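You operate a simulated robot arm through the tools that you are given. There is no shell and no other tool. Be economical: measure what you need, move in short steps, check, and stop when the job is done.

The job below is to be done with a simulated robot arm. You get a single attempt, and the scene is never put back.

## Task
Put the white peg from the top of the side table in the plastic bowl there and the yellow peg in the green bowl.

It is judged by the outcome, as a careful person would: the job done as asked, and still so three seconds after it is handed in. It fails if anything else is knocked over, pushed out of place, dropped, spilled or broken.

## Robot
A 6-joint arm with a two-finger parallel gripper, fixed in place. Base frame: the origin is at the foot of the arm, x ahead of it, y to its left, z up; the work surface is at about z = 0. Lengths are in m, angles in degrees, forces in N, time in s.
With the tool pointing down near the work surface it reaches from about 0.14 to 0.58 m from the base axis. Its first joint turns from -66.0 to 66.0 degrees. Payload 2.1 kg.
The tool frame sits at the grasp point between the pads (the TCP): z along the fingers, y along the line on which they close. The tips reach 0.03 m beyond it. The gripper opens to 0.094 m. The fingers are 0.028 m wide and 0.01 m thick; the gripper's body (0.05 by 0.096 m) begins 0.055 m behind the TCP.
Orientation is that of the tool frame in the base frame, as [roll, pitch, yaw] about the fixed x, y, z axes, in that order (R = Rz(yaw) Ry(pitch) Rx(roll)). With the fingers straight down and closing along the base's y, the tool's x points along the base's -x, its y along +y and its z along -z.

## Interface
- The arm moves only by the tool play_rows. Its argument "targets" is a list of rows, each a list of 6 numbers: the shift along the base's x, y, z in m, then the turn, a rotation vector about the base's x, y, z in degrees. In form: [[x, y, z, wx, wy, wz], ...]. A call has 1 to 10 rows; each row shifts and turns the commanded pose from where the row before left it. "jaw" is the opening, from 0 (shut) to 1 (fully open), set as the call begins (left out, the last holds). A row lasts 0.2 s, in which the tool goes at most 0.05 m and 8.6 degrees; a call with a longer step from one row to the next is refused whole, and so is a gripper value outside its range. A pose out of reach is approached as far as the arm can. The call stops where the force on the tool passes 40 N (or 10 N more than at its start, if that is more) or the arm is blocked; 0.2 s more then pass. The fingers move at their own pace (about 0.072 m/s each) and stop on an object; they squeeze with about 29 N. The grip force told is the motor's: it shows also when the fingers shut on nothing. Time passes only in rows, and 0.2 s behind the last, so rows that do not move let the fingers close. The reply holds the time, the measured pose of the TCP, the force on the tool along the base axes, the opening and the grip force, in the units named above and with some noise, and new pictures: "pictures" is both (left out), scene, wrist or none.
- Cameras (640 x 400 px; columns grow to the right, rows downward): "scene" is fixed at [0.0689, -0.3895, 0.48]; the picture's right is [0.59, -0.81, 0.00], its down [-0.48, -0.35, -0.80] and it looks along [0.65, 0.47, -0.60] (base axes); focal length 261 px, centre (320, 200). "wrist" rides on the gripper at [0.076, 0.014, -0.102] in the tool frame; the picture's right is [-0.18, 0.98, 0.00], its down [-0.75, -0.14, -0.64] and it looks along [-0.63, -0.12, 0.77] (tool axes); focal length 243 px, centre (320, 200). There is no depth. A picture from a camera that has moved, and an enlarged one, comes with that camera's place and axes in the base frame and with its lens.
- close_up(camera, box): a new picture of the part [left, top, right, bottom] of that camera's present view, enlarged. No time passes.
- close_job(): hands the job in; it is judged then, once.

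Work in short steps. Places have to be worked out from the pictures, the camera data and where the tool is seen: move nearer, look again, correct. Check each grasp and each placing, and mend what went wrong. You have 90 turns and 170 pictures in all, those below and enlarged ones among them. Open the gripper and draw the arm clear of the work before you hand the job in, unless the task says otherwise; then end with one line.

The tools are called after "Call:" as a command line: name --pt "numbers of a row" for each row, then --argument value for the rest, lists and objects as JSON in quotes. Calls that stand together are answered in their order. play_rows: Moves the arm, as the interface text tells. Its arguments: {"type":"object","properties":{"targets":{"type":"array","items":{"type":"array","items":{"type":"number"}}},"jaw":{"type":"number"},"pictures":{"type":"string","enum":["both","scene","wrist","none"]}},"required":["targets"]} The other tools are called the same way: close_up (camera, box) takes an enlarged picture of a part of a camera's view; close_job () hands the job in.

At the start:

```text
time: 0.0
tool_pos: [0.3212, -0.2038, 0.3042]
tcp_rot: [179.9, 0.0, 180.0]
force: [-0.7, 0.4, -0.1]
grip_width: 0.0943
grasp_force: 0.0
```

scene: 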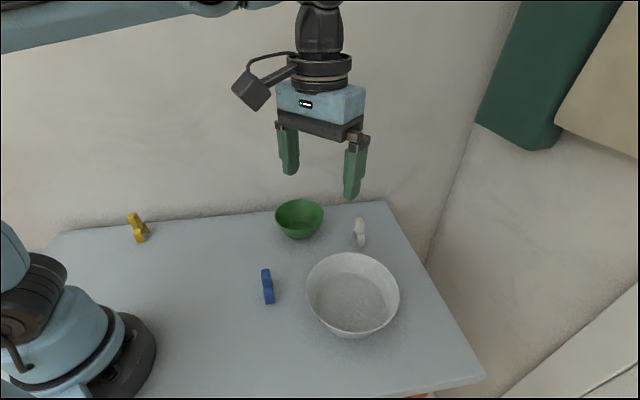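
wrist: 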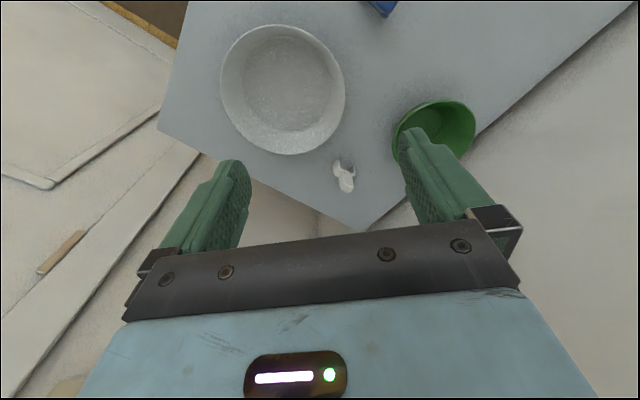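

I'll inspect the objects closely first; rough estimates are white peg at (0.51,-0.19), yellow at (0.19,0.28), white bowl at (0.35,-0.27) and green bowl at (0.46,-0.04).

Call:
close_up --camera "scene" --box '[240, 180, 420, 350]'

Call:
close_up --camera "scene" --box '[100, 190, 180, 260]'

Call:
close_up --camera "wrist" --box '[200, 0, 500, 220]'

```text
2.35 times, centred on (330, 265) of scene
camera zoom: at [0.0689, -0.3895, 0.48], right [0.59, -0.81, 0.0], down [-0.48, -0.35, -0.8], along [0.65, 0.47, -0.6], focal length 615 px, centre (296, 47)
```

zoom: 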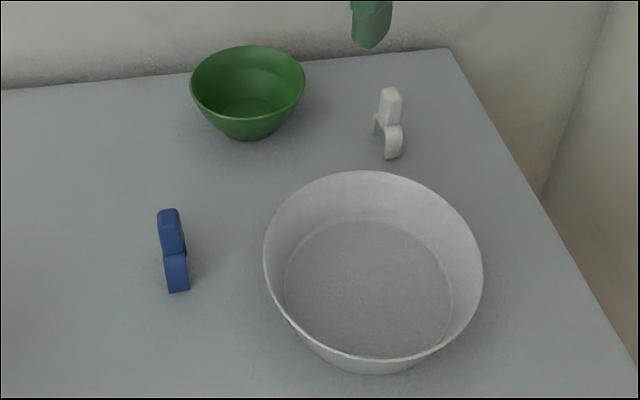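

```text
5.71 times, centred on (140, 225) of scene
camera zoom: at [0.0689, -0.3895, 0.48], right [0.59, -0.81, 0.0], down [-0.48, -0.35, -0.8], along [0.65, 0.47, -0.6], focal length 1494 px, centre (1349, 57)
```

zoom: 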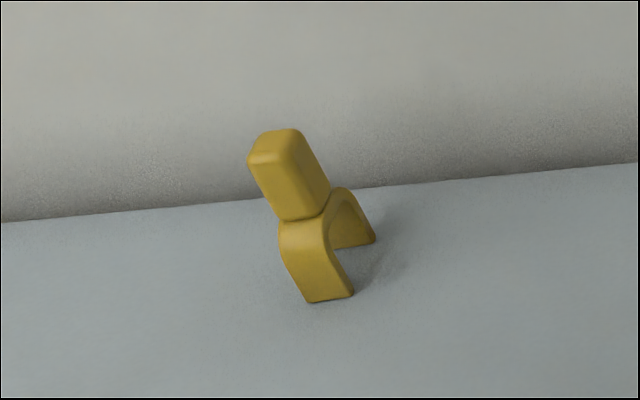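

```text
1.82 times, centred on (350, 110) of wrist
camera zoom: at [0.2443, -0.1891, 0.4065], right [0.18, 0.98, 0.0], down [0.75, -0.14, 0.64], along [0.63, -0.12, -0.77], focal length 441 px, centre (266, 364)
```

zoom: 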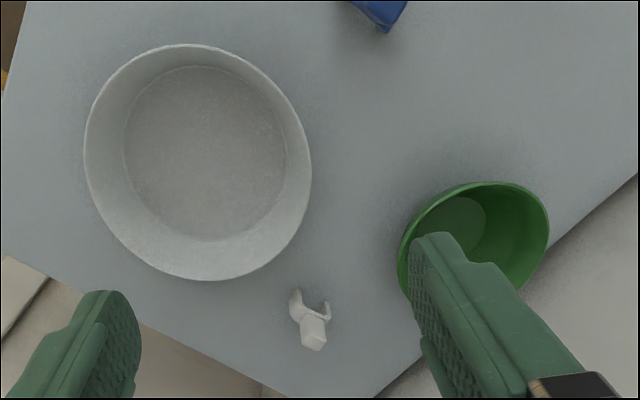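

The pegs stand on two legs, about 0.06 tall; the white one is near (0.498,-0.19) with legs spread mostly along y (about 63° from x). I'll rise over it, turning +63° so the jaws close across its thickness, and look again.

Call:
play_rows --pt "0.022 0.0018 -0.013 0 0 7.9" --pt "0.022 0.0018 -0.013 0 0 7.9" --pt "0.022 0.0018 -0.013 0 0 7.9" --pt "0.022 0.0018 -0.013 0 0 7.9" --pt "0.022 0.0018 -0.013 0 0 7.9" --pt "0.022 0.0018 -0.013 0 0 7.9" --pt "0.022 0.0018 -0.013 0 0 7.9" --pt "0.022 0.0018 -0.013 0 0 7.9" --jaw 0.7

```text
time: 1.8
tool_pos: [0.4984, -0.1894, 0.2]
tcp_rot: [-179.9, 0.0, -116.7]
force: [0.6, 0.7, 0.5]
grip_width: 0.0659
grasp_force: 0.1
camera wrist: at [0.451, -0.2513, 0.3018], right [-0.8, 0.61, 0.0], down [0.46, 0.61, 0.64], along [0.39, 0.51, -0.77], focal length 243 px, centre (320, 200)
```

scene: 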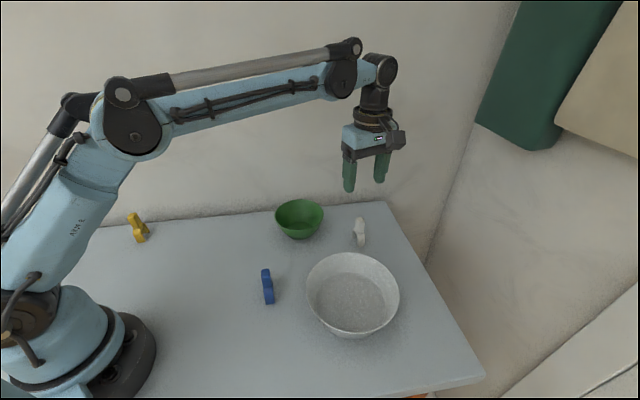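
wrist: 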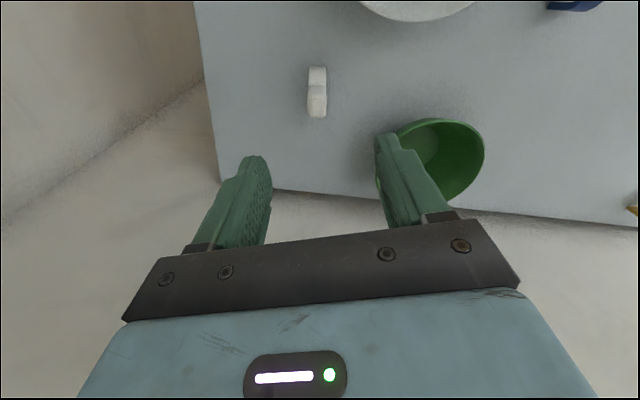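

Call:
close_up --camera "wrist" --box '[260, 40, 400, 130]'

```text
4.44 times, centred on (330, 85) of wrist
camera zoom: at [0.451, -0.2513, 0.3018], right [-0.8, 0.61, 0.0], down [0.46, 0.61, 0.64], along [0.39, 0.51, -0.77], focal length 1078 px, centre (276, 711)
```

zoom: 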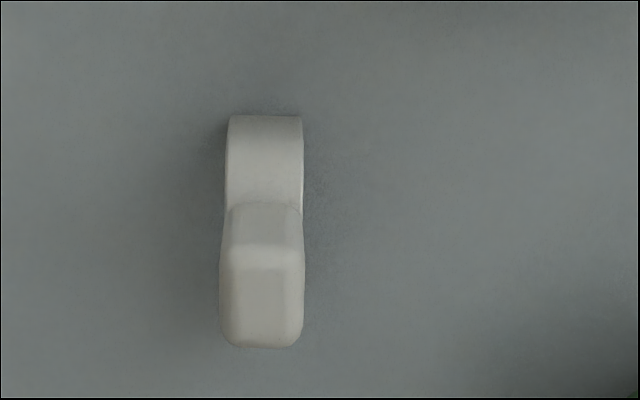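

The peg sits in a plane at about 53°, 0.019 thick, centred near (0.501,-0.191). I turn back 10° and descend to z≈0.10 to check.

Call:
play_rows --pt "0.001 -0.001 -0.03 0 0 -5" --pt "0.001 -0.0005 -0.035 0 0 -5" --pt "0 0 -0.03 0 0 0"

Call:
close_up --camera "scene" --box '[290, 150, 430, 270]'

```text
time: 2.6
tool_pos: [0.5, -0.1934, 0.1039]
tcp_rot: [180.0, -0.1, -126.9]
force: [0.2, 0.1, 0.2]
grip_width: 0.0658
grasp_force: 0.0
camera wrist: at [0.4415, -0.2455, 0.2074], right [-0.68, 0.74, 0.0], down [0.56, 0.52, 0.64], along [0.47, 0.43, -0.77], focal length 243 px, centre (320, 200)
```

scene: 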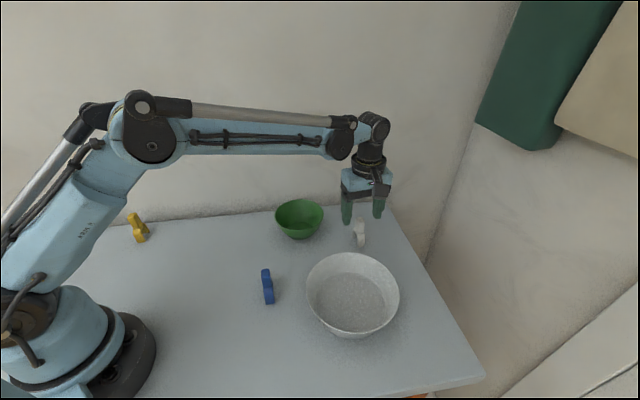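
wrist: 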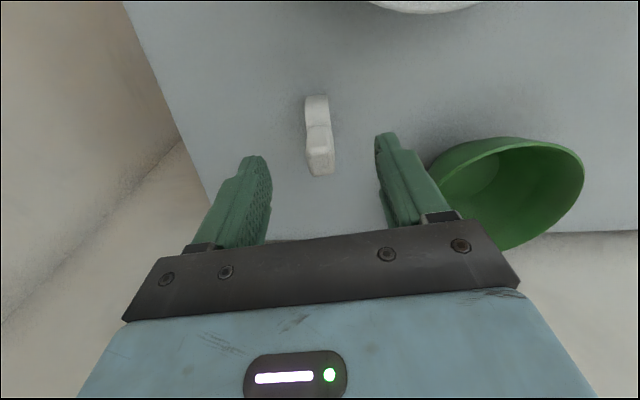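

```text
3.33 times, centred on (360, 210) of scene
camera zoom: at [0.0689, -0.3895, 0.48], right [0.59, -0.81, 0.0], down [-0.48, -0.35, -0.8], along [0.65, 0.47, -0.6], focal length 871 px, centre (187, 167)
```

zoom: 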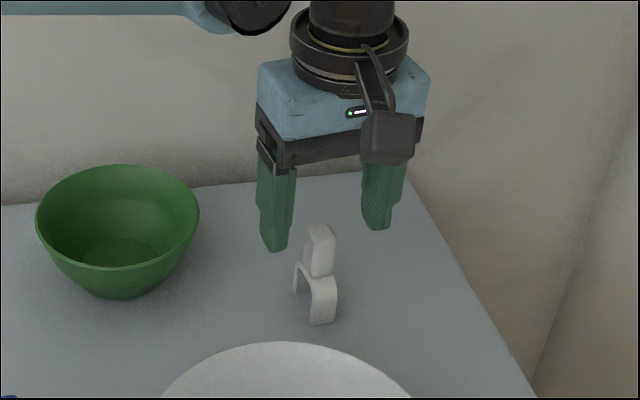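

The tool is aligned with the peg (axis about 53°, centre near (0.500,-0.193)). I'll go down to z≈0.044 with the jaws astride it, then close.

Call:
play_rows --pt "0.0005 0.0005 -0.02 0 0 0" --pt "0 0 -0.02 0 0 0" --pt "0 0 -0.02 0 0 0"

Call:
close_up --camera "scene" --box '[290, 150, 430, 270]'

```text
time: 3.4
tool_pos: [0.4995, -0.191, 0.047]
tcp_rot: [179.9, 0.1, -126.8]
force: [0.1, -0.4, 0.9]
grip_width: 0.0659
grasp_force: 0.1
camera wrist: at [0.442, -0.2428, 0.148], right [-0.68, 0.74, 0.0], down [0.56, 0.52, 0.64], along [0.47, 0.43, -0.77], focal length 243 px, centre (320, 200)
```

scene: 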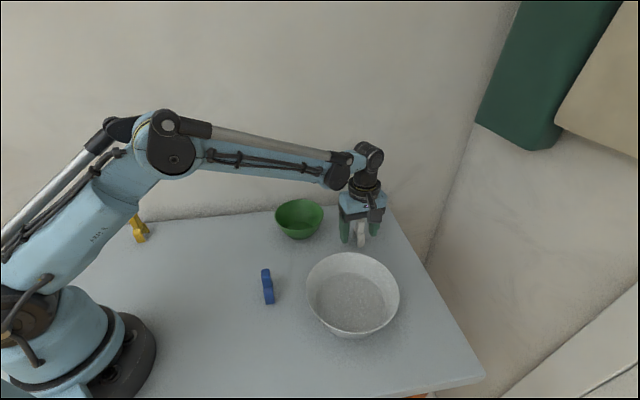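
wrist: 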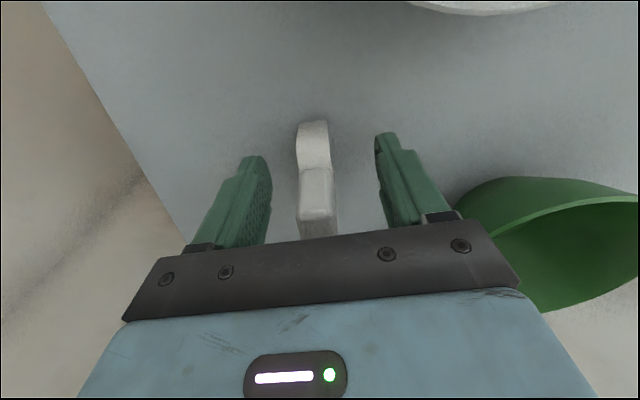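

```text
3.33 times, centred on (360, 210) of scene
camera zoom: at [0.0689, -0.3895, 0.48], right [0.59, -0.81, 0.0], down [-0.48, -0.35, -0.8], along [0.65, 0.47, -0.6], focal length 871 px, centre (187, 167)
```

zoom: 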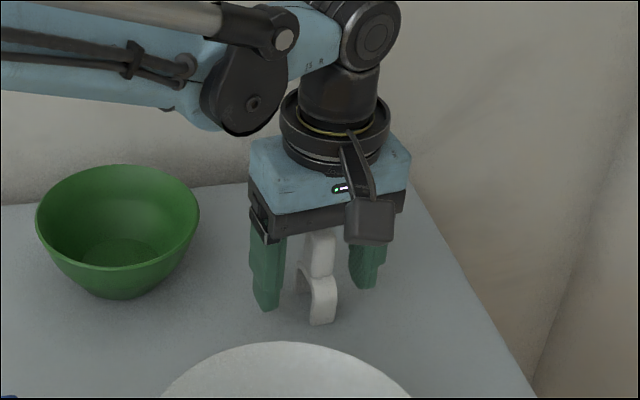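

The peg is between the fingers; closing in place.

Call:
play_rows --pt "0 0 0 0 0 0" --pt "0 0 0 0 0 0" --pt "0 0 0 0 0 0" --jaw 0 --pictures "wrist"

```text
time: 4.2
tool_pos: [0.4992, -0.1907, 0.0446]
tcp_rot: [-180.0, 0.1, -126.7]
force: [0.6, -0.4, 0.3]
grip_width: 0.0197
grasp_force: 28.7
camera wrist: at [0.442, -0.2429, 0.1481], right [-0.68, 0.74, 0.0], down [0.56, 0.52, 0.64], along [0.47, 0.43, -0.77], focal length 243 px, centre (320, 200)
```

wrist: 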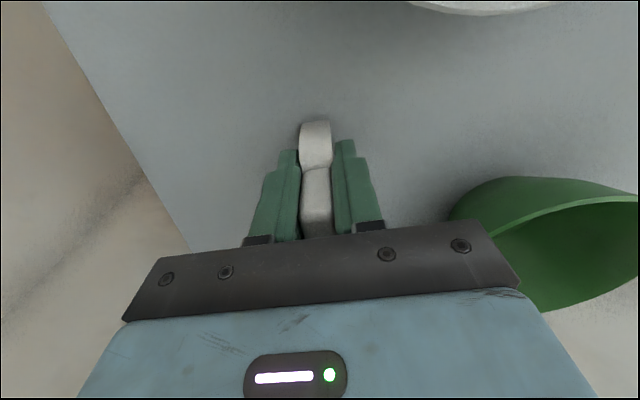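

Firm grip (0.0197 wide). Lifting straight up, and then I'll carry it over the white bowl, centred near (0.336,-0.265).

Call:
play_rows --pt "0 0 0.03 0 0 0" --pt "0 0 0.04 0 0 0" --pt "0 0 0.04 0 0 0" --pt "0 0 0.03 0 0 0" --pt "-0.033 -0.015 0 0 0 0" --pt "-0.033 -0.015 0 0 0 0" --pt "-0.033 -0.015 0 0 0 0" --pt "-0.033 -0.015 0 0 0 0" --pt "-0.031 -0.015 0 0 0 0"

```text
time: 6.2
tool_pos: [0.3375, -0.2653, 0.185]
tcp_rot: [-180.0, 0.0, -126.8]
force: [-0.4, 0.5, 0.1]
grip_width: 0.0201
grasp_force: 28.9
camera wrist: at [0.2795, -0.3173, 0.2872], right [-0.68, 0.74, 0.0], down [0.56, 0.52, 0.64], along [0.47, 0.43, -0.77], focal length 243 px, centre (320, 200)
```

scene: 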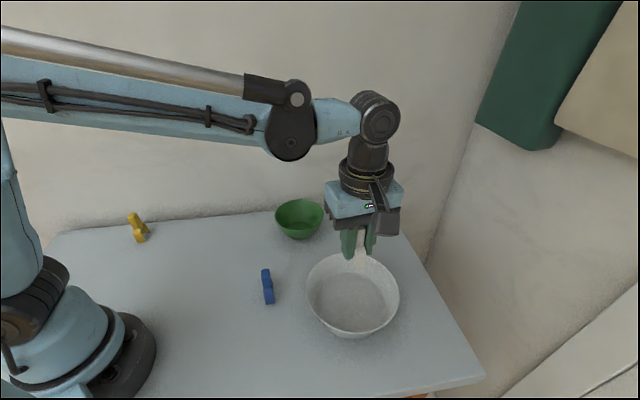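
wrist: 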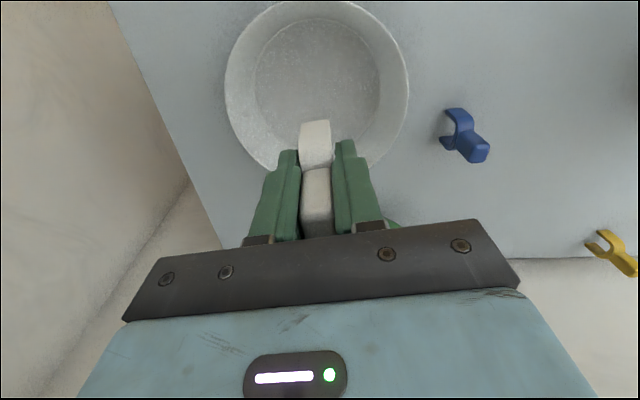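

The bowl floor's centre comes out at about (0.333,-0.273). I lower the peg to just above the floor.

Call:
play_rows --pt "-0.003 -0.005 -0.03 0 0 0" --pt "0 0 -0.035 0 0 0" --pt "0 0 -0.035 0 0 0" --pt "0 0 -0.02 0 0 0" --pt "0 0 -0.008 0 0 0"

Call:
close_up --camera "scene" --box '[270, 200, 450, 350]'

```text
time: 7.4
tool_pos: [0.3347, -0.2686, 0.0544]
tcp_rot: [180.0, 0.1, -126.8]
force: [0.1, -0.5, -0.6]
grip_width: 0.02
grasp_force: 29.1
camera wrist: at [0.2765, -0.3218, 0.1578], right [-0.68, 0.74, 0.0], down [0.56, 0.52, 0.64], along [0.47, 0.43, -0.77], focal length 243 px, centre (320, 200)
```

scene: 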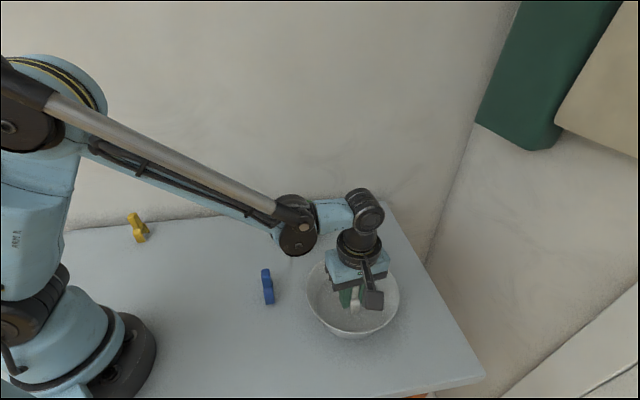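
wrist: 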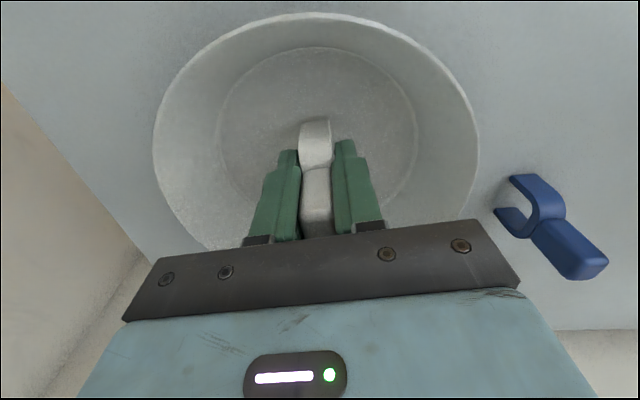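

```text
2.67 times, centred on (360, 275) of scene
camera zoom: at [0.0689, -0.3895, 0.48], right [0.59, -0.81, 0.0], down [-0.48, -0.35, -0.8], along [0.65, 0.47, -0.6], focal length 697 px, centre (213, 0)
```

zoom: 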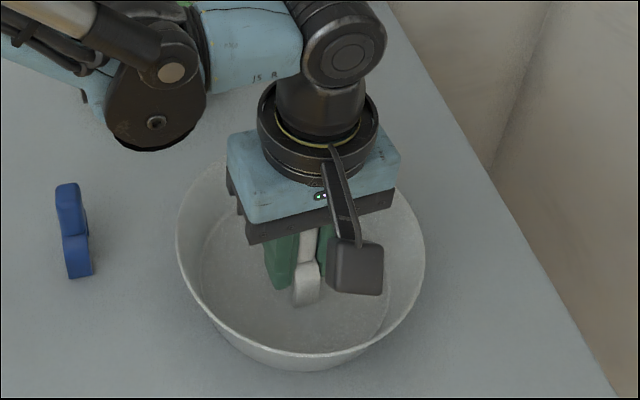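

The peg is centred in the bowl a few mm above its floor; a final tiny lower, then open gently.

Call:
play_rows --pt "0 0 -0.003 0 0 0" --pt "0 0 0 0 0 0" --pictures "none"

Call:
play_rows --pt "0 0 0 0 0 0" --pt "0 0 0 0 0 0" --pt "0 0 0 0 0 0" --jaw 0.45 --pictures "wrist"

```text
time: 8.0
tool_pos: [0.3335, -0.2708, 0.0529]
tcp_rot: [-180.0, 0.0, -126.9]
force: [0.3, -0.3, 0.4]
grip_width: 0.02
grasp_force: 29.0
```

```text
time: 8.8
tool_pos: [0.3337, -0.2714, 0.0526]
tcp_rot: [-180.0, 0.1, -126.8]
force: [0.1, -0.7, -0.8]
grip_width: 0.0422
grasp_force: 0.1
camera wrist: at [0.2762, -0.3224, 0.1556], right [-0.68, 0.74, 0.0], down [0.56, 0.52, 0.64], along [0.47, 0.43, -0.77], focal length 243 px, centre (320, 200)
```

wrist: 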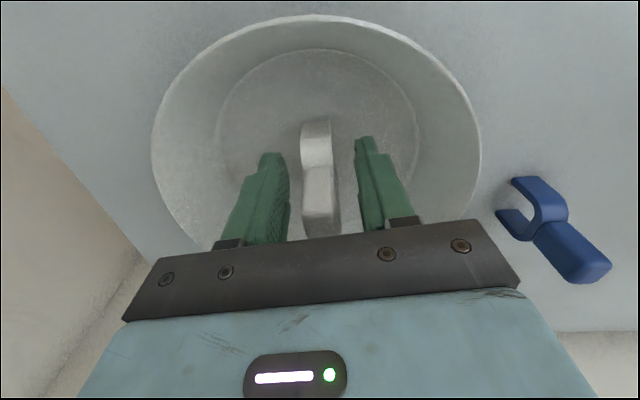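

White peg stands free in the bowl. Rising straight up before heading to the yellow one.

Call:
play_rows --pt "0 0 0.03 0 0 0" --pt "0 0 0.04 0 0 0" --pt "0 0 0.045 0 0 0" --pt "0 0 0.045 0 0 0" --pt "0 0 0.03 0 0 0"

```text
time: 10.0
tool_pos: [0.3318, -0.2717, 0.2464]
tcp_rot: [-180.0, 0.0, -126.8]
force: [-0.5, 0.8, 0.3]
grip_width: 0.0421
grasp_force: 0.1
camera wrist: at [0.2747, -0.3232, 0.3486], right [-0.68, 0.74, 0.0], down [0.56, 0.52, 0.64], along [0.47, 0.43, -0.77], focal length 243 px, centre (320, 200)
```

scene: 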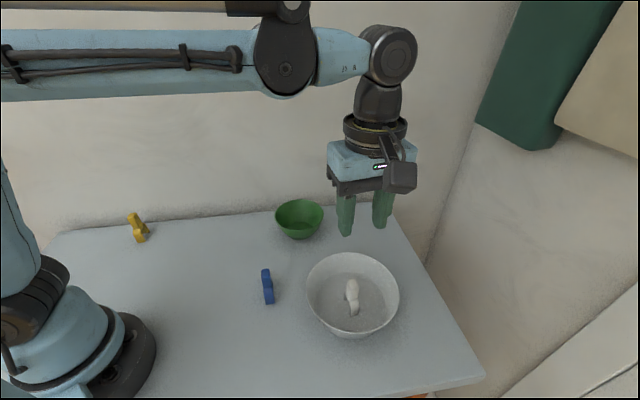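
wrist: 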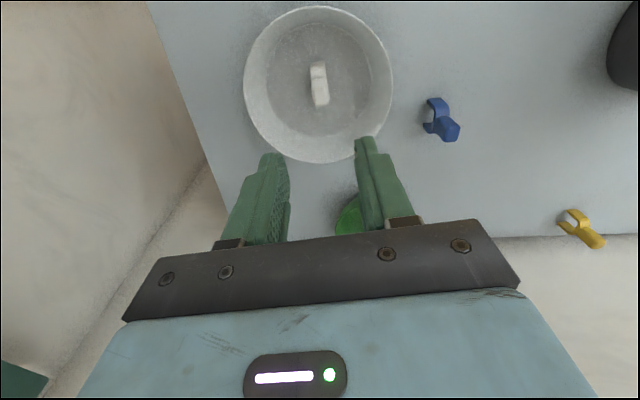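

White peg is in the bowl. Now I move high across to the yellow peg, stopping short of it at about (0.187,0.188,0.23) to look; the wall beyond appears close, so the camera side stays away from it.

Call:
play_rows --pt "-0.0145 0.046 -0.002 0 0 0" --pt "-0.0145 0.046 -0.002 0 0 0" --pt "-0.0145 0.046 -0.002 0 0 0" --pt "-0.0145 0.046 -0.002 0 0 0" --pt "-0.0145 0.046 -0.002 0 0 0" --pt "-0.0145 0.046 -0.002 0 0 0" --pt "-0.0145 0.046 -0.002 0 0 0" --pt "-0.0145 0.046 -0.002 0 0 0" --pt "-0.0145 0.046 -0.002 0 0 0" --pt "-0.0145 0.046 -0.002 0 0 0" --jaw 0.65

```text
time: 12.2
tool_pos: [0.1891, 0.1907, 0.2247]
tcp_rot: [179.9, 0.0, -126.7]
force: [-0.3, -0.1, -0.3]
grip_width: 0.0612
grasp_force: 0.1
camera wrist: at [0.1295, 0.1389, 0.3279], right [-0.68, 0.74, 0.0], down [0.56, 0.52, 0.64], along [0.47, 0.43, -0.77], focal length 243 px, centre (320, 200)
```

scene: 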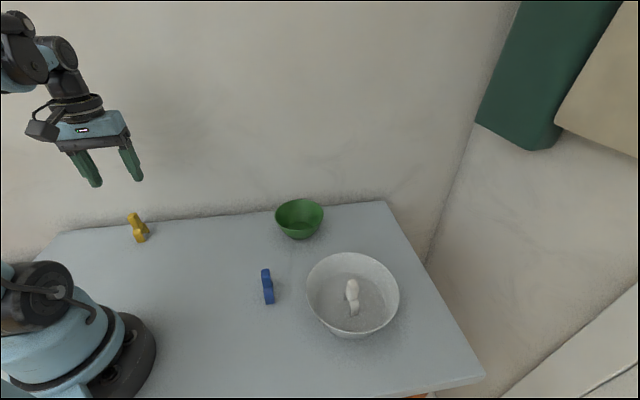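
wrist: 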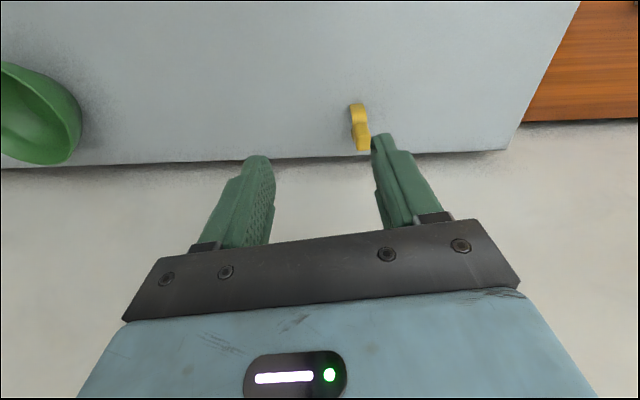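

Call:
close_up --camera "wrist" --box '[310, 80, 410, 170]'

Call:
close_up --camera "wrist" --box '[0, 40, 120, 190]'

```text
4.44 times, centred on (360, 125) of wrist
camera zoom: at [0.1295, 0.1389, 0.3279], right [-0.68, 0.74, 0.0], down [0.56, 0.52, 0.64], along [0.47, 0.43, -0.77], focal length 1078 px, centre (142, 533)
```

zoom: 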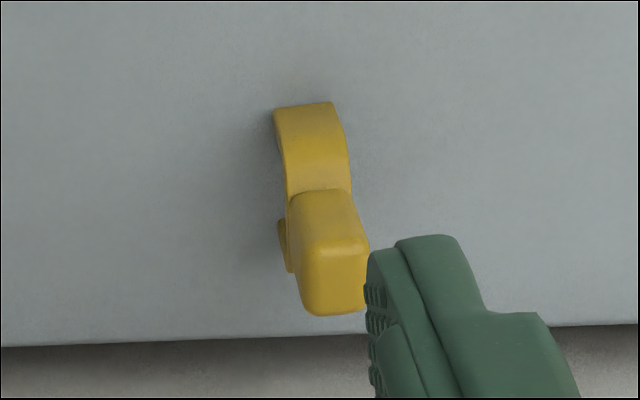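

```text
2.67 times, centred on (60, 115) of wrist
camera zoom: at [0.1295, 0.1389, 0.3279], right [-0.68, 0.74, 0.0], down [0.56, 0.52, 0.64], along [0.47, 0.43, -0.77], focal length 647 px, centre (1013, 427)
```

zoom: 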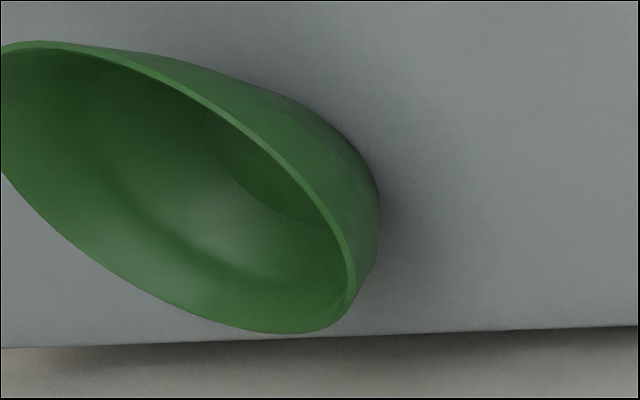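

Yellow peg: front foot edge at (0.177,0.246), axis about 51°, centre ≈ (0.188,0.261); the wall is about 6 cm beyond. I move over it and down to z≈0.12, then check.

Call:
play_rows --pt "-0.0005 0.025 0 0 0 -1" --pt "-0.0005 0.025 0 0 0 -1" --pt "0 0.02 -0.02 0 0 0" --pt "0 0 -0.04 0 0 0" --pt "0 0 -0.04 0 0 0"

Call:
close_up --camera "wrist" --box '[220, 80, 420, 220]'

Call:
close_up --camera "scene" --box '[60, 130, 220, 270]'

```text
time: 13.4
tool_pos: [0.1875, 0.2596, 0.1235]
tcp_rot: [179.9, 0.0, -128.8]
force: [-0.3, 0.1, 0.5]
grip_width: 0.061
grasp_force: 0.1
camera wrist: at [0.1276, 0.2097, 0.2265], right [-0.65, 0.76, 0.0], down [0.58, 0.5, 0.64], along [0.49, 0.42, -0.77], focal length 243 px, centre (320, 200)
```

scene: 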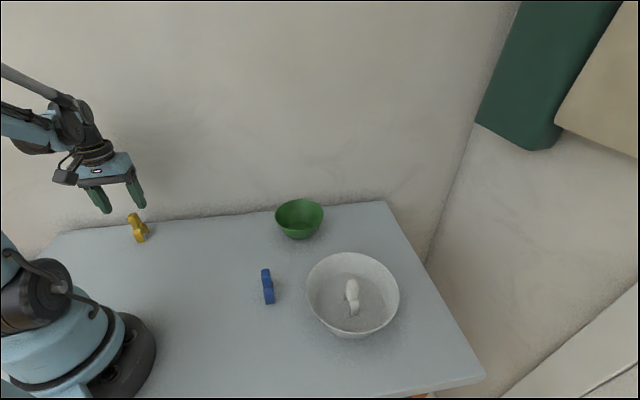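
wrist: 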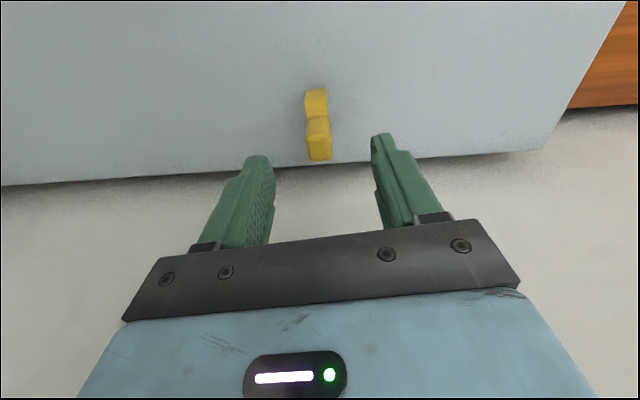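

```text
2.86 times, centred on (320, 150) of wrist
camera zoom: at [0.1276, 0.2097, 0.2265], right [-0.65, 0.76, 0.0], down [0.58, 0.5, 0.64], along [0.49, 0.42, -0.77], focal length 693 px, centre (320, 343)
```

zoom: 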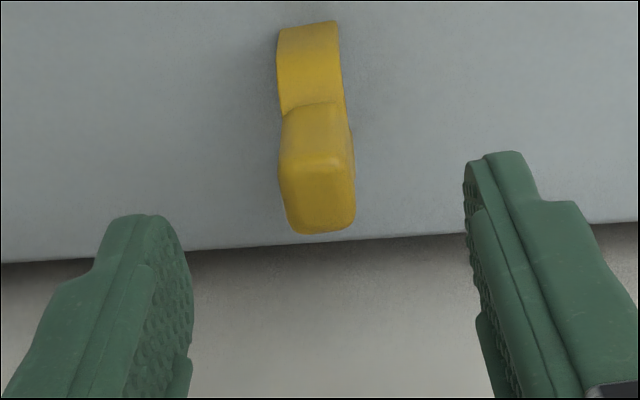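

```text
2.86 times, centred on (140, 200) of scene
camera zoom: at [0.0689, -0.3895, 0.48], right [0.59, -0.81, 0.0], down [-0.48, -0.35, -0.8], along [0.65, 0.47, -0.6], focal length 747 px, centre (834, 200)
```

zoom: 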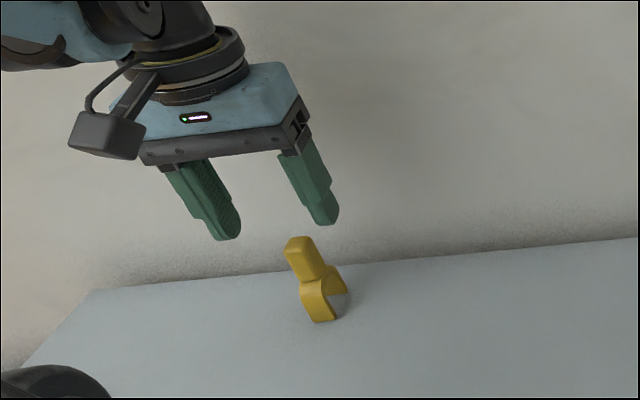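

Estimates agree: centre ≈ (0.1895,0.261). Lowering with a slight correction to z≈0.046.

Call:
play_rows --pt "0.001 0.001 -0.025 0 0 -1" --pt "0.0005 0 -0.02 0 0 0" --pt "0 0 -0.02 0 0 0" --pt "0 0 -0.014 0 0 0"

Call:
close_up --camera "scene" --box '[60, 130, 220, 270]'

```text
time: 14.4
tool_pos: [0.1893, 0.2623, 0.0458]
tcp_rot: [179.9, -0.1, -129.7]
force: [0.5, -0.2, -0.7]
grip_width: 0.0611
grasp_force: 0.1
camera wrist: at [0.1282, 0.2133, 0.1485], right [-0.64, 0.77, 0.0], down [0.59, 0.49, 0.64], along [0.5, 0.41, -0.77], focal length 243 px, centre (320, 200)
```

scene: 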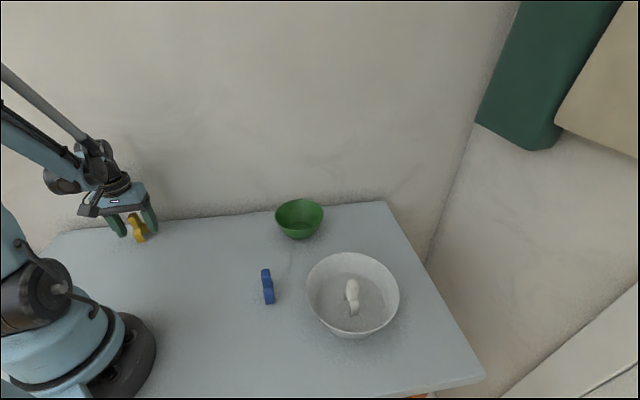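
wrist: 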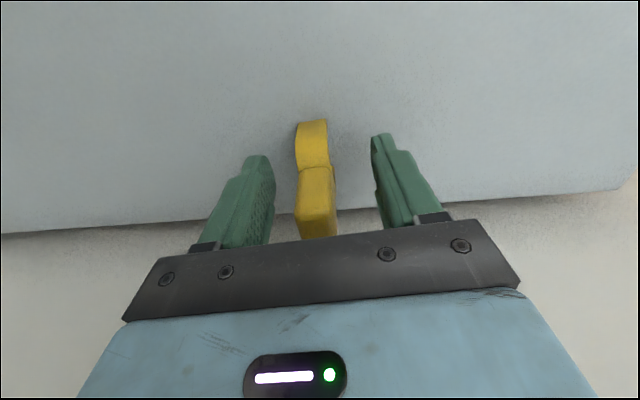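

```text
2.86 times, centred on (140, 200) of scene
camera zoom: at [0.0689, -0.3895, 0.48], right [0.59, -0.81, 0.0], down [-0.48, -0.35, -0.8], along [0.65, 0.47, -0.6], focal length 747 px, centre (834, 200)
```

zoom: 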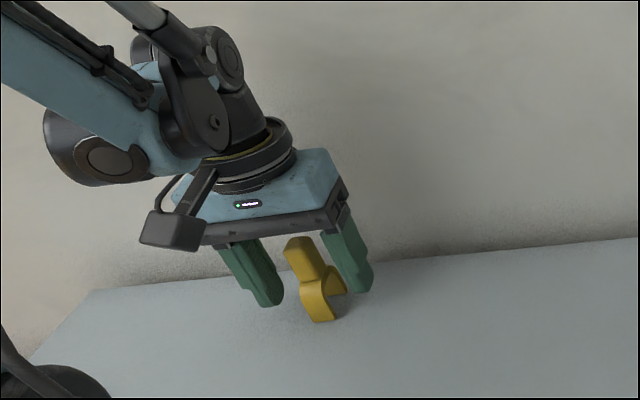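

Peg is between the fingers; closing.

Call:
play_rows --pt "0 0 0 0 0 0" --pt "0 0 0 0 0 0" --pt "0 0 0 0 0 0" --jaw 0 --pictures "wrist"

```text
time: 15.2
tool_pos: [0.1887, 0.2615, 0.0468]
tcp_rot: [-180.0, 0.1, -129.8]
force: [0.1, 0.3, 0.0]
grip_width: 0.0205
grasp_force: 28.7
camera wrist: at [0.1283, 0.2134, 0.1488], right [-0.64, 0.77, 0.0], down [0.59, 0.49, 0.64], along [0.5, 0.41, -0.77], focal length 243 px, centre (320, 200)
```

wrist: 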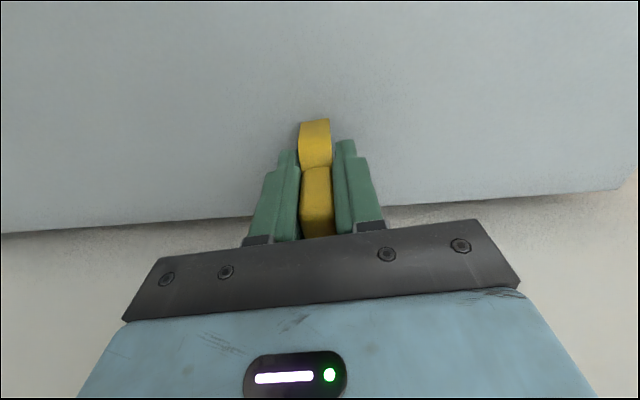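

Gripped (0.0205). Lift and carry toward the green bowl (about (0.45,-0.05)), stopping short to measure it.

Call:
play_rows --pt "0 0 0.03 0 0 0" --pt "0 0 0.045 0 0 0" --pt "0 0 0.045 0 0 0" --pt "0.027 -0.04 0.015 0 0 0" --pt "0.027 -0.04 0.01 0 0 0" --pt "0.027 -0.04 0 0 0 0" --pt "0.027 -0.04 0 0 0 0" --pt "0.027 -0.04 0 0 0 0" --pt "0.027 -0.04 0 0 0 0" --pt "0.027 -0.04 0 0 0 0"

```text
refused: row 4 steps farther than a row can; nothing moved
```

Row 4 was slightly too long; retrying with less climb in it.

Call:
play_rows --pt "0 0 0.035 0 0 0" --pt "0 0 0.048 0 0 0" --pt "0 0 0.048 0 0 0" --pt "0.027 -0.04 0.005 0 0 0" --pt "0.027 -0.04 0.005 0 0 0" --pt "0.027 -0.04 0 0 0 0" --pt "0.027 -0.04 0 0 0 0" --pt "0.027 -0.04 0 0 0 0" --pt "0.027 -0.04 0 0 0 0" --pt "0.027 -0.04 0 0 0 0"

```text
time: 17.4
tool_pos: [0.3791, -0.0202, 0.1877]
tcp_rot: [-180.0, 0.1, -129.8]
force: [-0.1, -0.6, 0.7]
grip_width: 0.0198
grasp_force: 29.2
camera wrist: at [0.3187, -0.0693, 0.2893], right [-0.64, 0.77, 0.0], down [0.59, 0.49, 0.64], along [0.49, 0.41, -0.77], focal length 243 px, centre (320, 200)
```

scene: 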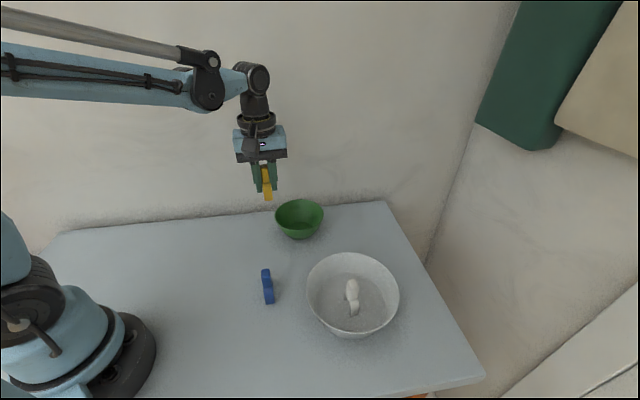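
wrist: 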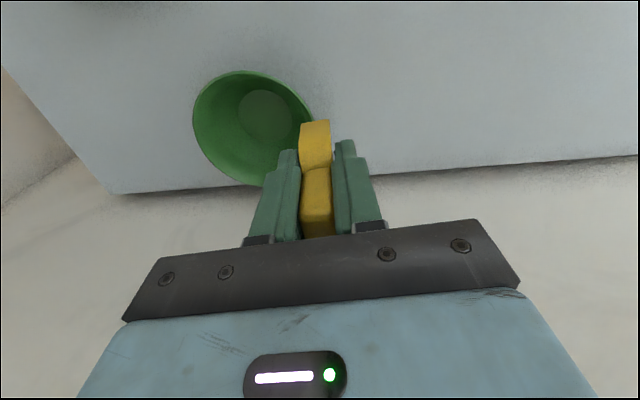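

Green bowl floor centre ≈ (0.440,-0.052), floor radius about 0.032. I move over it and lower partway.

Call:
play_rows --pt "0.031 -0.016 0 0 0 0" --pt "0.03 -0.016 0 0 0 0" --pt "0 0 -0.03 0 0 0" --pt "0 0 -0.025 0 0 0"

Call:
close_up --camera "scene" --box '[240, 140, 370, 260]'

Call:
close_up --camera "wrist" --box '[180, 0, 460, 220]'

```text
time: 18.4
tool_pos: [0.4391, -0.0516, 0.1316]
tcp_rot: [-180.0, 0.0, -129.8]
force: [0.4, -0.1, -0.3]
grip_width: 0.0201
grasp_force: 28.5
camera wrist: at [0.3792, -0.1013, 0.2346], right [-0.64, 0.77, 0.0], down [0.59, 0.49, 0.64], along [0.5, 0.41, -0.77], focal length 243 px, centre (320, 200)
```

scene: 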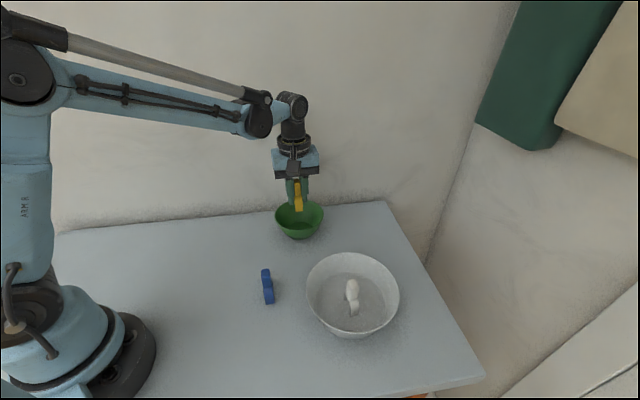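
wrist: 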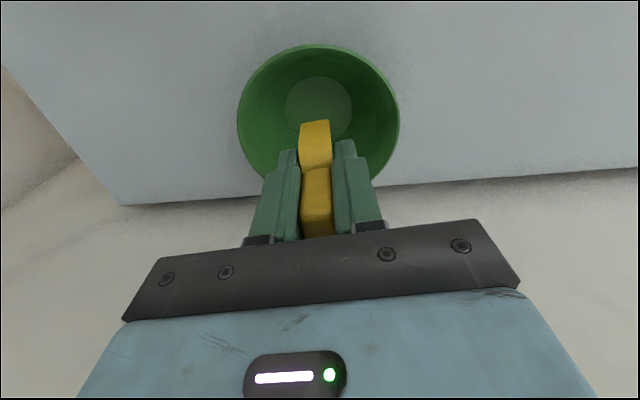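

```text
3.33 times, centred on (305, 200) of scene
camera zoom: at [0.0689, -0.3895, 0.48], right [0.59, -0.81, 0.0], down [-0.48, -0.35, -0.8], along [0.65, 0.47, -0.6], focal length 871 px, centre (370, 200)
```

zoom: 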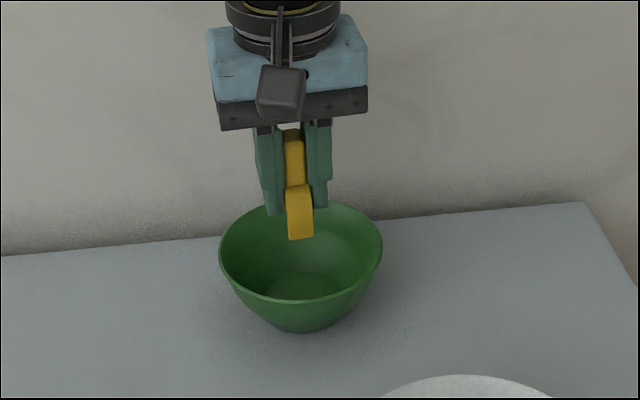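

```text
1.82 times, centred on (320, 110) of wrist
camera zoom: at [0.3792, -0.1013, 0.2346], right [-0.64, 0.77, 0.0], down [0.59, 0.49, 0.64], along [0.5, 0.41, -0.77], focal length 441 px, centre (320, 364)
```

zoom: 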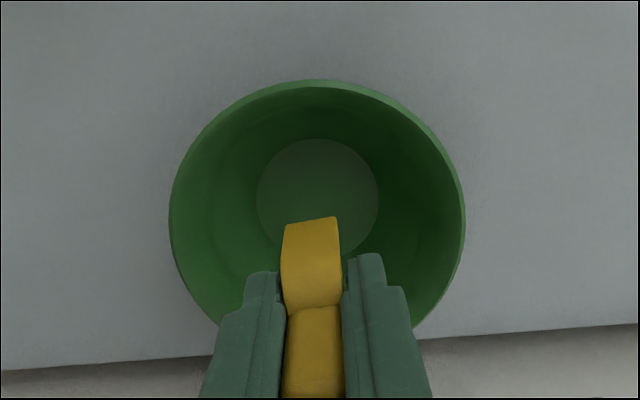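

Well centred (bowl floor at (0.442,-0.051)). Lowering to z≈0.065, then check.

Call:
play_rows --pt "0.0015 0 -0.025 0 0 0" --pt "0.0015 0 -0.025 0 0 0" --pt "0 0 -0.016 0 0 0"

Call:
close_up --camera "scene" --box '[240, 140, 370, 260]'

Call:
close_up --camera "wrist" --box '[180, 0, 460, 220]'

```text
time: 19.2
tool_pos: [0.4442, -0.0527, 0.0647]
tcp_rot: [-180.0, 0.0, -129.8]
force: [0.4, 0.1, -0.6]
grip_width: 0.0202
grasp_force: 28.7
camera wrist: at [0.3836, -0.1017, 0.1672], right [-0.64, 0.77, 0.0], down [0.59, 0.49, 0.64], along [0.5, 0.41, -0.77], focal length 243 px, centre (320, 200)
```

scene: 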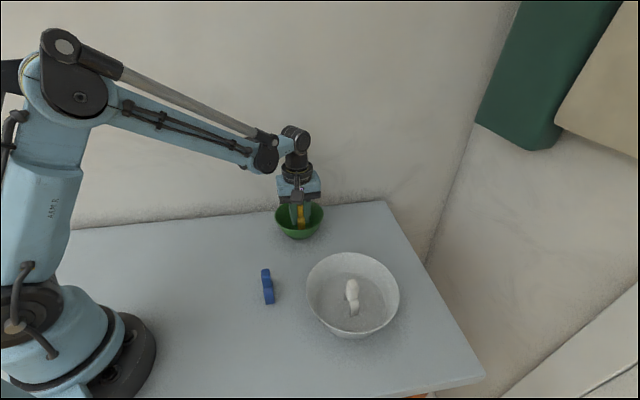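
wrist: 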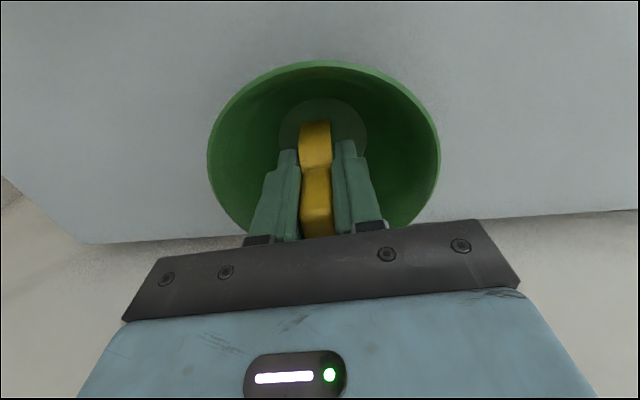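

```text
3.33 times, centred on (305, 200) of scene
camera zoom: at [0.0689, -0.3895, 0.48], right [0.59, -0.81, 0.0], down [-0.48, -0.35, -0.8], along [0.65, 0.47, -0.6], focal length 871 px, centre (370, 200)
```

zoom: 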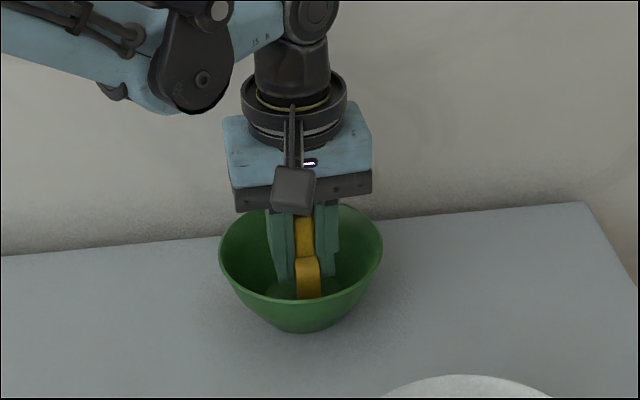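

```text
1.82 times, centred on (320, 110) of wrist
camera zoom: at [0.3836, -0.1017, 0.1672], right [-0.64, 0.77, 0.0], down [0.59, 0.49, 0.64], along [0.5, 0.41, -0.77], focal length 441 px, centre (320, 364)
```

zoom: 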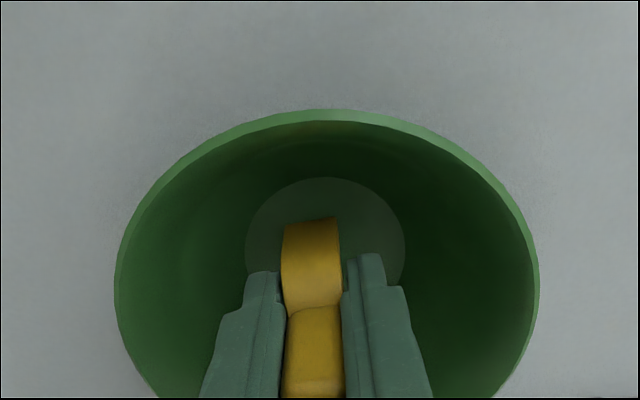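

Floor centre reads ≈ (0.440,-0.053), so I nudge 3 mm back and creep down 8 mm, watching the force.

Call:
play_rows --pt "-0.003 0 -0.004 0 0 0" --pt "0 0 -0.004 0 0 0" --pt "0 0 0 0 0 0"

Call:
close_up --camera "scene" --box '[260, 180, 340, 250]'

```text
time: 20.0
tool_pos: [0.4409, -0.053, 0.0559]
tcp_rot: [-180.0, 0.0, -129.9]
force: [-0.4, -0.7, -0.6]
grip_width: 0.0197
grasp_force: 28.7
camera wrist: at [0.3797, -0.1013, 0.1588], right [-0.64, 0.77, 0.0], down [0.59, 0.49, 0.64], along [0.5, 0.41, -0.77], focal length 243 px, centre (320, 200)
```

scene: 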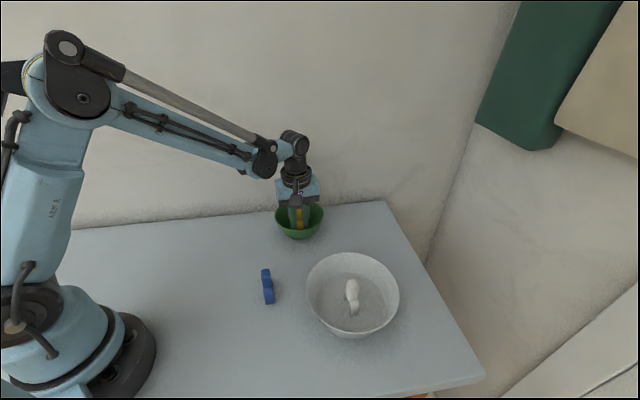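
wrist: 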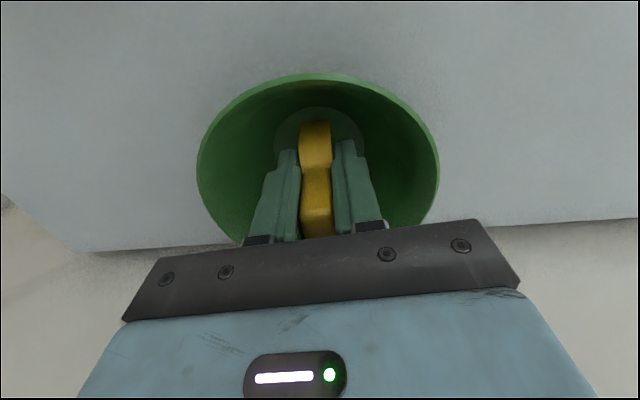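

```text
5.71 times, centred on (300, 215) of scene
camera zoom: at [0.0689, -0.3895, 0.48], right [0.59, -0.81, 0.0], down [-0.48, -0.35, -0.8], along [0.65, 0.47, -0.6], focal length 1494 px, centre (434, 114)
```

zoom: 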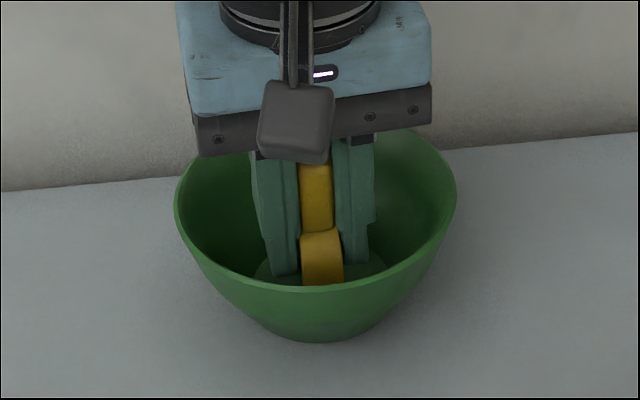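

No contact force yet, the peg is a few mm above the floor at most. I'll lower 2 mm more and open slightly.

Call:
play_rows --pt "0 0 -0.002 0 0 0" --pt "0 0 0 0 0 0" --pictures "none"

Call:
play_rows --pt "0 0 0 0 0 0" --pt "0 0 0 0 0 0" --jaw 0.36 --pictures "wrist"

```text
time: 20.6
tool_pos: [0.4399, -0.0525, 0.0546]
tcp_rot: [-180.0, 0.0, -129.8]
force: [-0.6, 0.6, -0.1]
grip_width: 0.02
grasp_force: 28.9
```

```text
time: 21.2
tool_pos: [0.4404, -0.0508, 0.0551]
tcp_rot: [180.0, 0.0, -129.8]
force: [-0.2, 0.8, 0.2]
grip_width: 0.0336
grasp_force: 0.1
camera wrist: at [0.3793, -0.1006, 0.1574], right [-0.64, 0.77, 0.0], down [0.59, 0.49, 0.64], along [0.5, 0.41, -0.77], focal length 243 px, centre (320, 200)
```

wrist: 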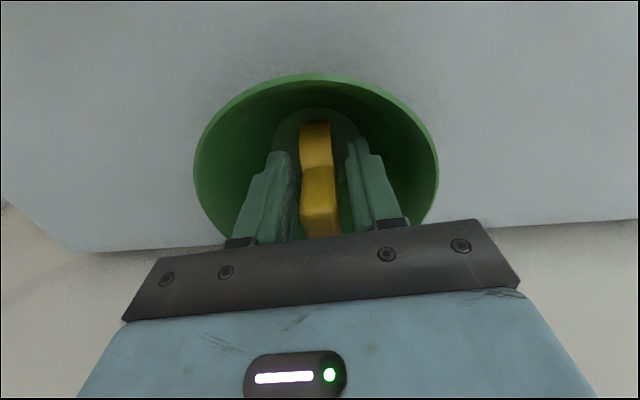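

Released cleanly, peg standing inside. Rising straight up, then drawing back clear.

Call:
play_rows --pt "0 0 0.02 0 0 0" --pt "0 0 0.03 0 0 0" --pt "0 0 0.04 0 0 0" --pt "0 0 0.045 0 0 0" --pt "0 0 0.045 0 0 0" --pt "-0.04 0.01 0.02 0 0 0" --pt "-0.04 0.01 0.02 0 0 0" --pt "-0.04 0.01 0 0 0 0"

Call:
close_up --camera "scene" --box '[240, 180, 420, 350]'

```text
time: 23.0
tool_pos: [0.3148, -0.0203, 0.274]
tcp_rot: [180.0, 0.1, -129.9]
force: [-0.4, 0.1, -0.1]
grip_width: 0.0339
grasp_force: 0.1
camera wrist: at [0.2549, -0.0691, 0.377], right [-0.64, 0.77, 0.0], down [0.59, 0.49, 0.64], along [0.5, 0.41, -0.77], focal length 243 px, centre (320, 200)
```

scene: 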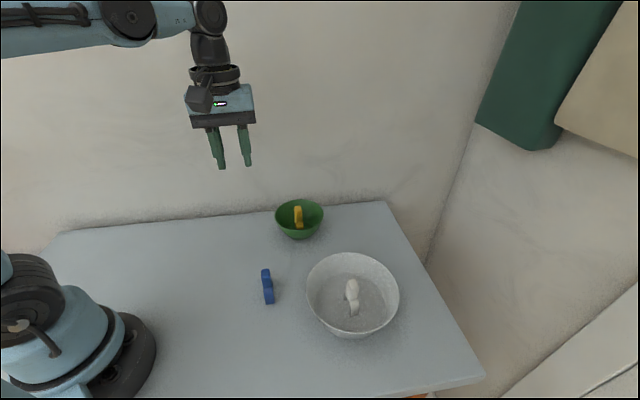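
wrist: 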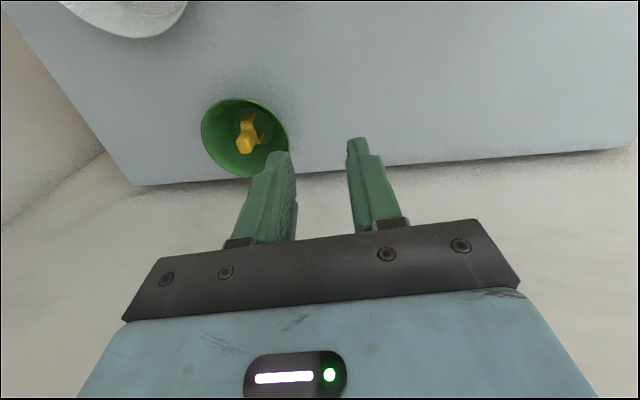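

```text
2.35 times, centred on (330, 265) of scene
camera zoom: at [0.0689, -0.3895, 0.48], right [0.59, -0.81, 0.0], down [-0.48, -0.35, -0.8], along [0.65, 0.47, -0.6], focal length 615 px, centre (296, 47)
```

zoom: 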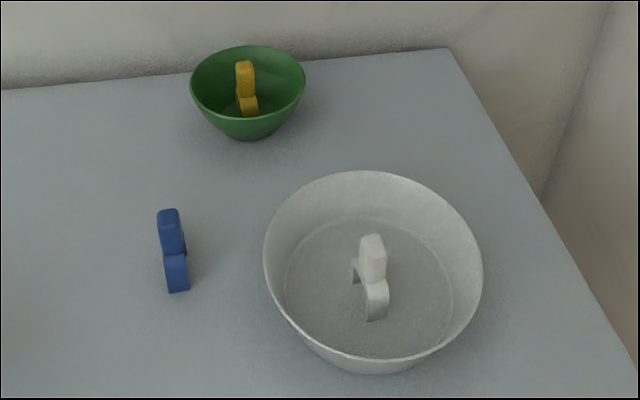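

Both pegs are in their bowls and nothing else has moved. Opening the gripper fully, then handing in.

Call:
play_rows --pt "0 0 0 0 0 0" --pt "0 0 0 0 0 0" --pt "0 0 0 0 0 0" --jaw 1 --pictures "scene"

Call:
close_job

```text
time: 23.8
tool_pos: [0.3154, -0.0206, 0.2732]
tcp_rot: [-180.0, 0.0, -129.9]
force: [0.9, 0.7, 0.2]
grip_width: 0.0939
grasp_force: 0.0
```

scene: 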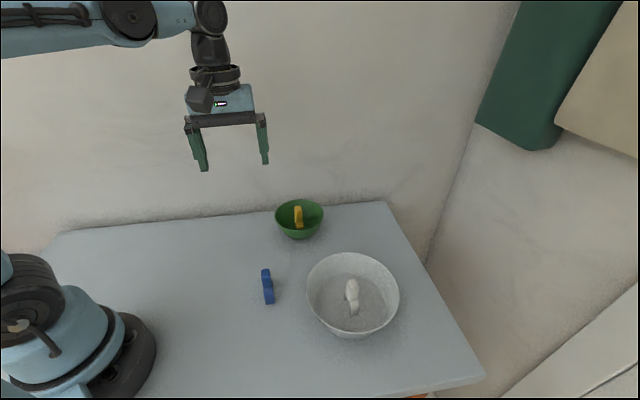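

```text
The job is handed in.
```

The white peg stands in the white bowl, which I took to be the plastic one, and the yellow peg stands in the green bowl; nothing else was moved, and the arm is clear with the gripper open.
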